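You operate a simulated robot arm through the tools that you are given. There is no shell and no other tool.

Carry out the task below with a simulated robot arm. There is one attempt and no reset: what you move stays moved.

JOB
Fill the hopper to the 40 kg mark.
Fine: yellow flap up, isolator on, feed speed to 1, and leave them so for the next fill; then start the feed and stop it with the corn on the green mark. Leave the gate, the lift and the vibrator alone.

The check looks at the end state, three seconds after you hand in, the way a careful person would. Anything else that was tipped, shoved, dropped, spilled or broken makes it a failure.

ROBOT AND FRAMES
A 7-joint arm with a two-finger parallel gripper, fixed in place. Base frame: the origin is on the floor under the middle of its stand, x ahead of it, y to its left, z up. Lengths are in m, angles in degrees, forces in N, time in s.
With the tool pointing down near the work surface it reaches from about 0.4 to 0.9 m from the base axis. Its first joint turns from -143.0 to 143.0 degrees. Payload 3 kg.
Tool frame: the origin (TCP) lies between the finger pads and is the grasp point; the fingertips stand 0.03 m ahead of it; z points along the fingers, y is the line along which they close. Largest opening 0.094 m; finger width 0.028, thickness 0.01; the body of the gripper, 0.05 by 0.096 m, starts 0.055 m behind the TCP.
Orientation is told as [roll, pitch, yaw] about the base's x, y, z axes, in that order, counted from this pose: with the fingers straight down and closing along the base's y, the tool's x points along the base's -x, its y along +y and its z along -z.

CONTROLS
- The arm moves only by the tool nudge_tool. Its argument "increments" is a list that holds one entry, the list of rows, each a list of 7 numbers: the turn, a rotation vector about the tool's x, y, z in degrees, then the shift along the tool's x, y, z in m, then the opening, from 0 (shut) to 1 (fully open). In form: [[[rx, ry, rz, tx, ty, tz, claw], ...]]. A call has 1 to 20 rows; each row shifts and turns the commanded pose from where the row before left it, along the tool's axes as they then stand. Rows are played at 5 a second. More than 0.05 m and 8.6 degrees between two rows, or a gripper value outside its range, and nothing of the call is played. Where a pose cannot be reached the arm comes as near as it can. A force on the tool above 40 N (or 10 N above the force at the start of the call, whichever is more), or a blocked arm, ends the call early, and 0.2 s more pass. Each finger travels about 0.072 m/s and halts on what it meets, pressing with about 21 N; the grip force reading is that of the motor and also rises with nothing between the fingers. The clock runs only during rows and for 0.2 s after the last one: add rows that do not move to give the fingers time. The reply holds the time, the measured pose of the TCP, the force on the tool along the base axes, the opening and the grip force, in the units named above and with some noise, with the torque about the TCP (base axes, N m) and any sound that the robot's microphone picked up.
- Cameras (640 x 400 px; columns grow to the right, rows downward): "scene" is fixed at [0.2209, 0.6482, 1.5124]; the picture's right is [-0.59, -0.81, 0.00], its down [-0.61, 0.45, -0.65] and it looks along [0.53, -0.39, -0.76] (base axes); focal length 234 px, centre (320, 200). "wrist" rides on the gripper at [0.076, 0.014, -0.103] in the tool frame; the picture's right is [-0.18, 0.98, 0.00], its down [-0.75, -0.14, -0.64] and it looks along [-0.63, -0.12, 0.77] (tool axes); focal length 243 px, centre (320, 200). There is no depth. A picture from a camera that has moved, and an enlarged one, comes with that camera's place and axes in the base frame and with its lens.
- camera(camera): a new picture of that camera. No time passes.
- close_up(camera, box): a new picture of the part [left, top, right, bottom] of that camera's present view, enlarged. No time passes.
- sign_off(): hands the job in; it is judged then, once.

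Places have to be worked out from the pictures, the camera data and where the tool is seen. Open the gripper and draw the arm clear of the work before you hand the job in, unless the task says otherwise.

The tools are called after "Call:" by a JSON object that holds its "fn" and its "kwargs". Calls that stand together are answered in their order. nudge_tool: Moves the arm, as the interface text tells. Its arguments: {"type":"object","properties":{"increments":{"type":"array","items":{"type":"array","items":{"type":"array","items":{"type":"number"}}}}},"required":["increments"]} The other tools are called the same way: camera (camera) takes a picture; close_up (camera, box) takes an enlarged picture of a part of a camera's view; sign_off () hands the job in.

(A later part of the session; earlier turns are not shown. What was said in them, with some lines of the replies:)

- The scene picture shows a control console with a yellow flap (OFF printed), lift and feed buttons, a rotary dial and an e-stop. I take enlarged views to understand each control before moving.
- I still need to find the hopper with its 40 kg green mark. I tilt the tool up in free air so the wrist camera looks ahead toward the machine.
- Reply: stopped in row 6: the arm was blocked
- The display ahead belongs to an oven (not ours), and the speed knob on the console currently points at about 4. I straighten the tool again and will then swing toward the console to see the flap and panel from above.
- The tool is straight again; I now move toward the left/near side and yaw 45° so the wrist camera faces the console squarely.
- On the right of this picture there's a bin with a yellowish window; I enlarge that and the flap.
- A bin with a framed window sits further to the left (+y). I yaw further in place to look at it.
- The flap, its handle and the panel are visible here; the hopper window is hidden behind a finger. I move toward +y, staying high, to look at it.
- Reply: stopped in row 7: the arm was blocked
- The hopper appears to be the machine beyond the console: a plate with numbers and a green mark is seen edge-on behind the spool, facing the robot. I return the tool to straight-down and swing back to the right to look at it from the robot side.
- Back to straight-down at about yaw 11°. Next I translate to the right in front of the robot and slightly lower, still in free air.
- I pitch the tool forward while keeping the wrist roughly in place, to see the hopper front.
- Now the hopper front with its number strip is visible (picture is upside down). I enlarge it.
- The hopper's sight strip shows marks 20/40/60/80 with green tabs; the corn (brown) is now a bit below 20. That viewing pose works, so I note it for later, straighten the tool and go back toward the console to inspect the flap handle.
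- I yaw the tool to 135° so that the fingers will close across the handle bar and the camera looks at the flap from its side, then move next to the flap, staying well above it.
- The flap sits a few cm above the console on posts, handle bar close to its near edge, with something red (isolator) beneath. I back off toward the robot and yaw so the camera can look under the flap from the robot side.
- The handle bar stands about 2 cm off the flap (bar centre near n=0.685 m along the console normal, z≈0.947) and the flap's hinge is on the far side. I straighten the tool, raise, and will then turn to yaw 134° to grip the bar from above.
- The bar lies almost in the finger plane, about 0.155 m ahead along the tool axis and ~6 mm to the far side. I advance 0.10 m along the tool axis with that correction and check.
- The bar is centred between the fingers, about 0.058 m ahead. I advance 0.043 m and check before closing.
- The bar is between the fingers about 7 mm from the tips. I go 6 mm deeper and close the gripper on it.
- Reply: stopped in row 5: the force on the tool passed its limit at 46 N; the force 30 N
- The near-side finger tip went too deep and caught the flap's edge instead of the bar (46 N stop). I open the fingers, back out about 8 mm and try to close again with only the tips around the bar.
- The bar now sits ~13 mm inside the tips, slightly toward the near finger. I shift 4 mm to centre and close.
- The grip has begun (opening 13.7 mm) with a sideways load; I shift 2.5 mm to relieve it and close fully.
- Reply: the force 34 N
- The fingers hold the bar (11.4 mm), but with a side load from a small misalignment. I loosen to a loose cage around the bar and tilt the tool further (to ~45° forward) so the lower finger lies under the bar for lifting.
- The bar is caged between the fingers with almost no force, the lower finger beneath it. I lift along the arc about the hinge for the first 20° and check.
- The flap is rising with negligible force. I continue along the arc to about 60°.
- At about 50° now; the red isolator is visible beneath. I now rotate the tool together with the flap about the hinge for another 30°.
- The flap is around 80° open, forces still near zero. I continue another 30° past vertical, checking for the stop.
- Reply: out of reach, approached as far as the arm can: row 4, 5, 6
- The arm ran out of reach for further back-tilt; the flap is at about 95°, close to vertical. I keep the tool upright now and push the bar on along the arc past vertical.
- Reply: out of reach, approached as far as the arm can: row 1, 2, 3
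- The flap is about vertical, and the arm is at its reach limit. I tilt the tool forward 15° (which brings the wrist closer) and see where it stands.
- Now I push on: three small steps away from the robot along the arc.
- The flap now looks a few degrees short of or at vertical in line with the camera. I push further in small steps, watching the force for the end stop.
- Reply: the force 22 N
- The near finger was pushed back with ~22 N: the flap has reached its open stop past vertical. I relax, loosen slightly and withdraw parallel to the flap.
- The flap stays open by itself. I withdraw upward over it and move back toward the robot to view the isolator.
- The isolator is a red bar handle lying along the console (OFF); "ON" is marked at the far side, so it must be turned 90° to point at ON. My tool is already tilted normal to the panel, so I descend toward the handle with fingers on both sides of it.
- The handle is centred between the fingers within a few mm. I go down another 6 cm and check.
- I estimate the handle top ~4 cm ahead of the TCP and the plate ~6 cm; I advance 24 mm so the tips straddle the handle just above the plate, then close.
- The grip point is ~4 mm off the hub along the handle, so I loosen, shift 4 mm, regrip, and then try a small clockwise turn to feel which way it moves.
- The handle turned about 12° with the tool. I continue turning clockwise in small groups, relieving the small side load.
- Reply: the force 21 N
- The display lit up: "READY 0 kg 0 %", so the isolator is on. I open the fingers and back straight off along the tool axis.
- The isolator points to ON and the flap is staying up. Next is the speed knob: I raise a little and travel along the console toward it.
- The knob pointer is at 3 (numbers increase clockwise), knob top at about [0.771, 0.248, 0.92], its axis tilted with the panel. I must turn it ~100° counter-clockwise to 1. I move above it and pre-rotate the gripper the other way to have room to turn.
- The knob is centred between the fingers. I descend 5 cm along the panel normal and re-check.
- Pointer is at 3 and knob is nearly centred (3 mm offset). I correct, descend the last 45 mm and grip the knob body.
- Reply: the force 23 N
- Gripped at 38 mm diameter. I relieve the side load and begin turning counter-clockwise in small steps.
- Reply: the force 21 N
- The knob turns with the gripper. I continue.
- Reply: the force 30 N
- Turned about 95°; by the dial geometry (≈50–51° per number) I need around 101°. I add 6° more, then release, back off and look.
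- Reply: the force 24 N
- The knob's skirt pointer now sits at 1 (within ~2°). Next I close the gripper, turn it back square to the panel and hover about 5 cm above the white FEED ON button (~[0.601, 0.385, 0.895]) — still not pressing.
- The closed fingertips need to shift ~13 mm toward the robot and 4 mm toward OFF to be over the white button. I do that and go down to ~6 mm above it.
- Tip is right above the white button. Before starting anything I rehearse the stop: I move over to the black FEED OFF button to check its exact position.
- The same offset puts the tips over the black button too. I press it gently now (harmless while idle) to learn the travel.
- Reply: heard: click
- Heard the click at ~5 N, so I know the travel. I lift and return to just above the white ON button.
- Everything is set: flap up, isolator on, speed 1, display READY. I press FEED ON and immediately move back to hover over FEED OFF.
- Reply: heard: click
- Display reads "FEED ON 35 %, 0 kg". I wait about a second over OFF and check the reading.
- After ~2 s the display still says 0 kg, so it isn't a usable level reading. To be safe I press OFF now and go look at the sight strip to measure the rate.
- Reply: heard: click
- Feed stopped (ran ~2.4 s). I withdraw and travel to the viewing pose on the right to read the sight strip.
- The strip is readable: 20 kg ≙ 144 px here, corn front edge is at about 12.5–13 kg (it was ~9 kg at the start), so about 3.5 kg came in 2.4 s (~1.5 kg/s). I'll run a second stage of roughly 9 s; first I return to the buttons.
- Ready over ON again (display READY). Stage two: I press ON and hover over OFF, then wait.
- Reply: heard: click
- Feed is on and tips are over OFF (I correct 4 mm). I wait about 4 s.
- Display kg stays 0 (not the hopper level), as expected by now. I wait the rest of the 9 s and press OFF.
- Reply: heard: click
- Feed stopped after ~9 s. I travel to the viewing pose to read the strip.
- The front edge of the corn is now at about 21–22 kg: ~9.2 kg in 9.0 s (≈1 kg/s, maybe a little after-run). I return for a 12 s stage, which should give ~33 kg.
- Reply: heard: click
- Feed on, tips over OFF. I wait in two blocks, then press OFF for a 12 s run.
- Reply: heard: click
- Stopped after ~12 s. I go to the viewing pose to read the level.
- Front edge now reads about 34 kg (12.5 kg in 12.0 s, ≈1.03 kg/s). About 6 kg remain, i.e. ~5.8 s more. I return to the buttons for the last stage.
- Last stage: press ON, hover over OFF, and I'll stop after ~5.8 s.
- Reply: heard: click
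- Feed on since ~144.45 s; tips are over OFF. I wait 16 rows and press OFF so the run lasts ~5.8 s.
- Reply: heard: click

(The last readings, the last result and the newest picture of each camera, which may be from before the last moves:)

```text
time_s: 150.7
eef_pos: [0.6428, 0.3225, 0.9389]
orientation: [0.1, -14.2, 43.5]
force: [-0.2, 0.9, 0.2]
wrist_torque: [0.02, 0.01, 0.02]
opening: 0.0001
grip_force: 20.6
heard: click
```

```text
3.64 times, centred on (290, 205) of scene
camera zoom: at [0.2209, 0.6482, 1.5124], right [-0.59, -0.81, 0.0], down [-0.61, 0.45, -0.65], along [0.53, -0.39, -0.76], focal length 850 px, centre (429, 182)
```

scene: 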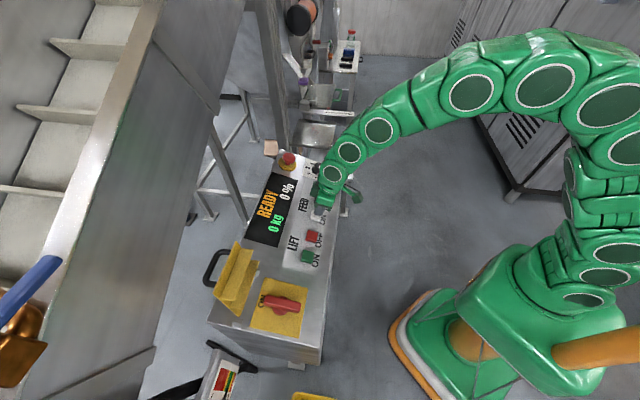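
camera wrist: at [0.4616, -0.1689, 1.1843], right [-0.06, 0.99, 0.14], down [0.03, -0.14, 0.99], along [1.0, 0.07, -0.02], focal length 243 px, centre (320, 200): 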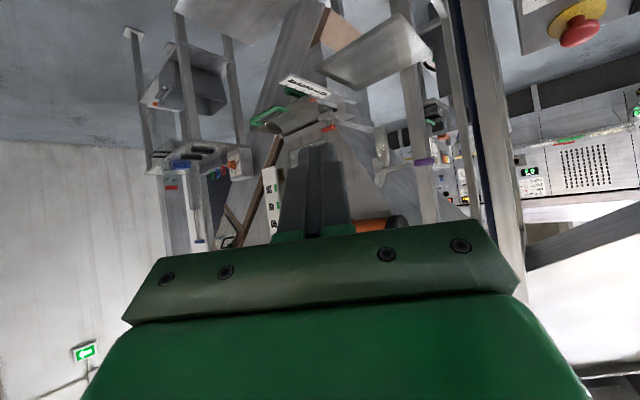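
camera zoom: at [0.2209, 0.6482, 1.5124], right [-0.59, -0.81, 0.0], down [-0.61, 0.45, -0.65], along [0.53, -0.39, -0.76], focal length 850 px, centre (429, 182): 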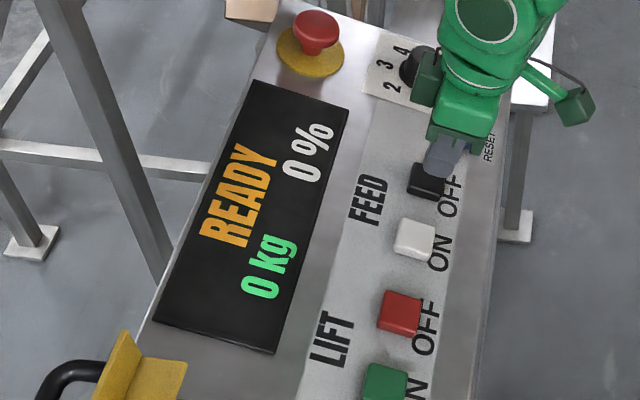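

Feed is off (READY, 0 %). I go to the viewing pose once more to verify the level.

Call:
{"fn": "nudge_tool", "kwargs": {"increments": [[[0, 0, 0, 0, 0, -0.045, 0], [0, 0, 0, 0, 0, -0.045, 0], [0, 0, 0, 0, 0, -0.045, 0], [0, 0, 0, 0.0302, -0.0312, -0.0189, 0], [0, 0, 0, 0.0302, -0.0312, -0.0189, 0], [0, 0, 0, 0.0302, -0.0312, -0.0189, 0], [0, 0, 0, 0.0302, -0.0312, -0.0189, 0], [0, 0, 0, 0.0302, -0.0312, -0.0189, 0], [0, 0, 0, 0.0302, -0.0312, -0.0189, 0], [0, 0, 0, 0.0302, -0.0312, -0.0189, 0], [0, 0, 0, 0.0302, -0.0312, -0.0189, 0], [0, 0, 0, 0.0302, -0.0312, -0.0189, 0], [0, 0, 0, 0.0302, -0.0312, -0.0189, 0]]]}}

Call:
{"fn": "nudge_tool", "kwargs": {"increments": [[[0, 7, 0, 0, 0, 0, 0], [0, 7, 0, 0, 0, 0, 0], [0, 0, 8.2, 0, 0, 0, 0], [0, 0, 8.2, 0, 0, 0, 0], [0, 0, 8.2, 0, 0, 0, 0], [0, 0, 8.2, 0, 0, 0, 0], [0, -7, 0, 0, 0, 0, 0], [0, -7, 0, 0, 0, 0, 0], [0, -7, 0, 0, 0, 0, 0], [0, -7, 0, 0, 0, 0, 0], [0, -7, 0, 0, 0, 0, 0], [0, -7, 0, 0, 0, 0, 0], [0, -7, 0, 0, 0, 0, 0], [0, 0, -6, 0, 0, 0, 0]]]}}

Call:
{"fn": "close_up", "kwargs": {"camera": "wrist", "box": [230, 155, 290, 240]}}

Call:
{"fn": "close_up", "kwargs": {"camera": "wrist", "box": [262, 183, 286, 213]}}

```text
time_s: 153.5
eef_pos: [0.5902, -0.1592, 1.1791]
orientation: [0.2, -14.4, 43.5]
force: [0.2, 0.0, 0.4]
wrist_torque: [0.0, -0.01, -0.03]
opening: 0.0
grip_force: 20.6
```

```text
time_s: 156.5
eef_pos: [0.5875, -0.1609, 1.1767]
orientation: [-6.7, -48.9, 19.8]
force: [0.2, 0.7, -0.3]
wrist_torque: [0.0, 0.01, 0.02]
opening: 0.0001
grip_force: 20.8
```

```text
4.71 times, centred on (260, 198) of wrist
camera zoom: at [0.4619, -0.177, 1.1849], right [-0.13, 0.99, 0.06], down [0.02, -0.06, 1.0], along [0.99, 0.14, -0.02], focal length 1142 px, centre (602, 212)
```

zoom: 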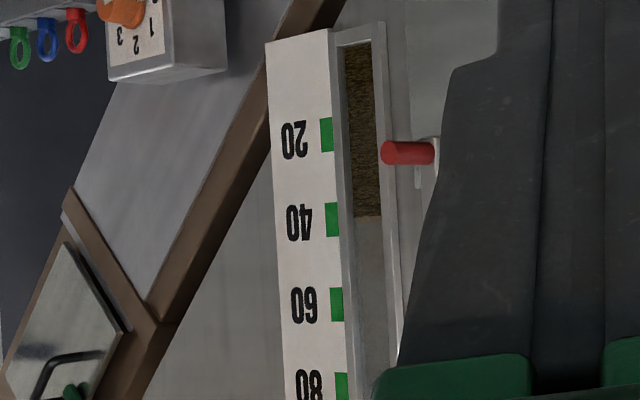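

```text
13.33 times, centred on (274, 198) of wrist
camera zoom: at [0.4619, -0.177, 1.1849], right [-0.13, 0.99, 0.06], down [0.02, -0.06, 1.0], along [0.99, 0.14, -0.02], focal length 3235 px, centre (933, 227)
```

zoom: 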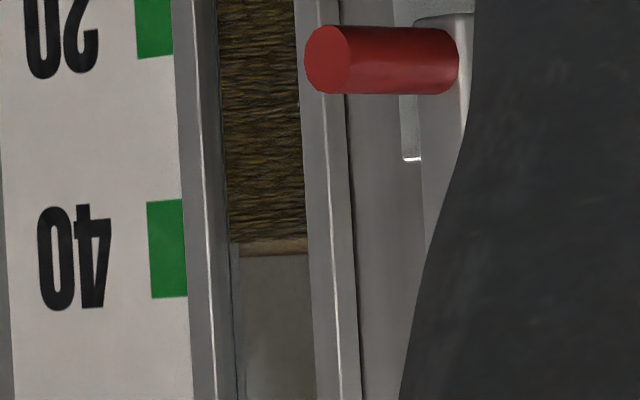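

The corn's front edge is level with the middle of the green 40 mark. I open the gripper, return the tool to upright away from the machine, and check the final state of everything.

Call:
{"fn": "nudge_tool", "kwargs": {"increments": [[[0, 0, 6, 0, 0, 0, 0.5], [0, 7, 0, 0, 0, 0, 1], [0, 7, 0, 0, 0, 0, 1], [0, 7, 0, 0, 0, 0, 1], [0, 7, 0, 0, 0, 0, 1], [0, 7, 0, 0, 0, 0, 1], [0, 7, 0, 0, 0, 0, 1], [0, 7, 0, 0, 0, 0, 1], [0, 0, 0, 0.03, 0, -0.02, 1], [0, 0, 0, 0.03, 0, -0.02, 1], [0, 0, 0, 0, 0, 0, 1]]]}}

Call:
{"fn": "camera", "kwargs": {"camera": "scene"}}

Call:
{"fn": "close_up", "kwargs": {"camera": "scene", "box": [200, 140, 360, 350]}}

Call:
{"fn": "close_up", "kwargs": {"camera": "scene", "box": [298, 150, 338, 185]}}

Call:
{"fn": "camera", "kwargs": {"camera": "wrist"}}

```text
time_s: 158.9
eef_pos: [0.5273, -0.1717, 1.2159]
orientation: [0.2, -0.1, 10.7]
force: [0.4, -0.4, -0.3]
wrist_torque: [0.01, -0.03, -0.01]
opening: 0.0941
grip_force: 0.1
```

```text
taken
```

scene: 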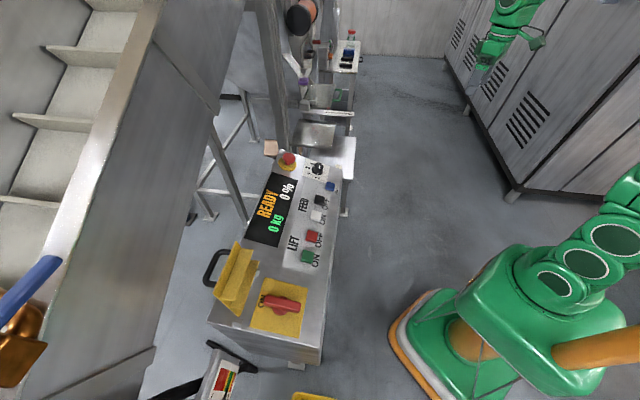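

```text
1.90 times, centred on (280, 245) of scene
camera zoom: at [0.2209, 0.6482, 1.5124], right [-0.59, -0.81, 0.0], down [-0.61, 0.45, -0.65], along [0.53, -0.39, -0.76], focal length 446 px, centre (396, 114)
```

zoom: 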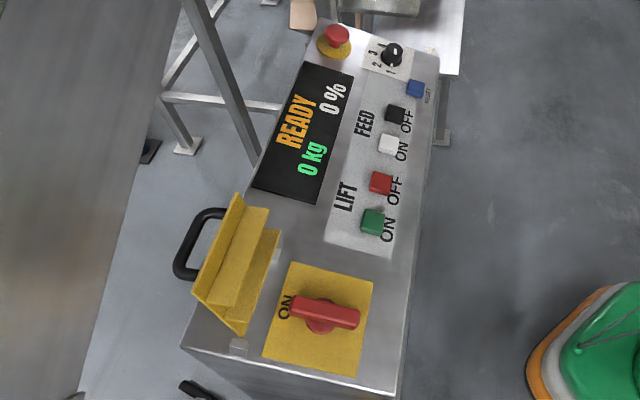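

```text
11.43 times, centred on (318, 168) of scene
camera zoom: at [0.2209, 0.6482, 1.5124], right [-0.59, -0.81, 0.0], down [-0.61, 0.45, -0.65], along [0.53, -0.39, -0.76], focal length 2673 px, centre (343, 571)
```

zoom: 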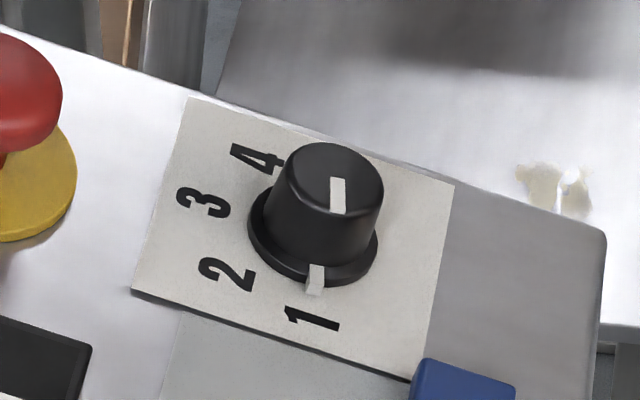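

```text
taken
camera wrist: at [0.4502, -0.1706, 1.3182], right [0.0, 1.0, 0.0], down [0.77, 0.0, 0.64], along [0.64, 0.0, -0.77], focal length 243 px, centre (320, 200)
```

wrist: 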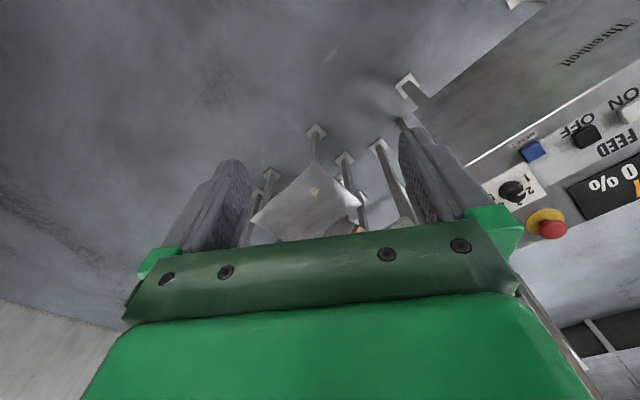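

The final pictures show all of it as asked: flap up on its stop, isolator on ON, knob at 1, and the feed stopped (READY, 0 %). The corn is on the 40 kg mark, the gripper is open and the arm is clear of the work, so I hand in.

Call:
{"fn": "sign_off", "kwargs": {}}

```text
The job is handed in.
```

The hopper is filled to the 40 kg mark: in the last view, the corn's edge sits level with the middle of the green tab. I have handed the job in, but no verdict came back.

- **Left set for the next fill:** the yellow flap is up against its stop, the isolator is on, and the feed speed is at 1. The knob's pointer was within about 2° of the number.
- **Feed:** it is stopped, and the display shows READY and 0 %. I filled in four runs of about 2.4, 9, 12 and 5.8 seconds, checking the level on the sight strip after each run.
- **Display reading:** the kg figure stayed at 0 throughout, so I judged the level only by the sight strip.
- **Gate, lift, vibrator:** I did not touch them. I saw nothing tipped or spilled in the views I checked.
- **Extra contact:** on the first try at the flap handle, a finger caught the flap's edge and the arm stopped itself at 46 N. I saw no damage. I also pressed FEED OFF once before starting, to learn the button's travel.

The gripper is open and the arm is clear of the work.
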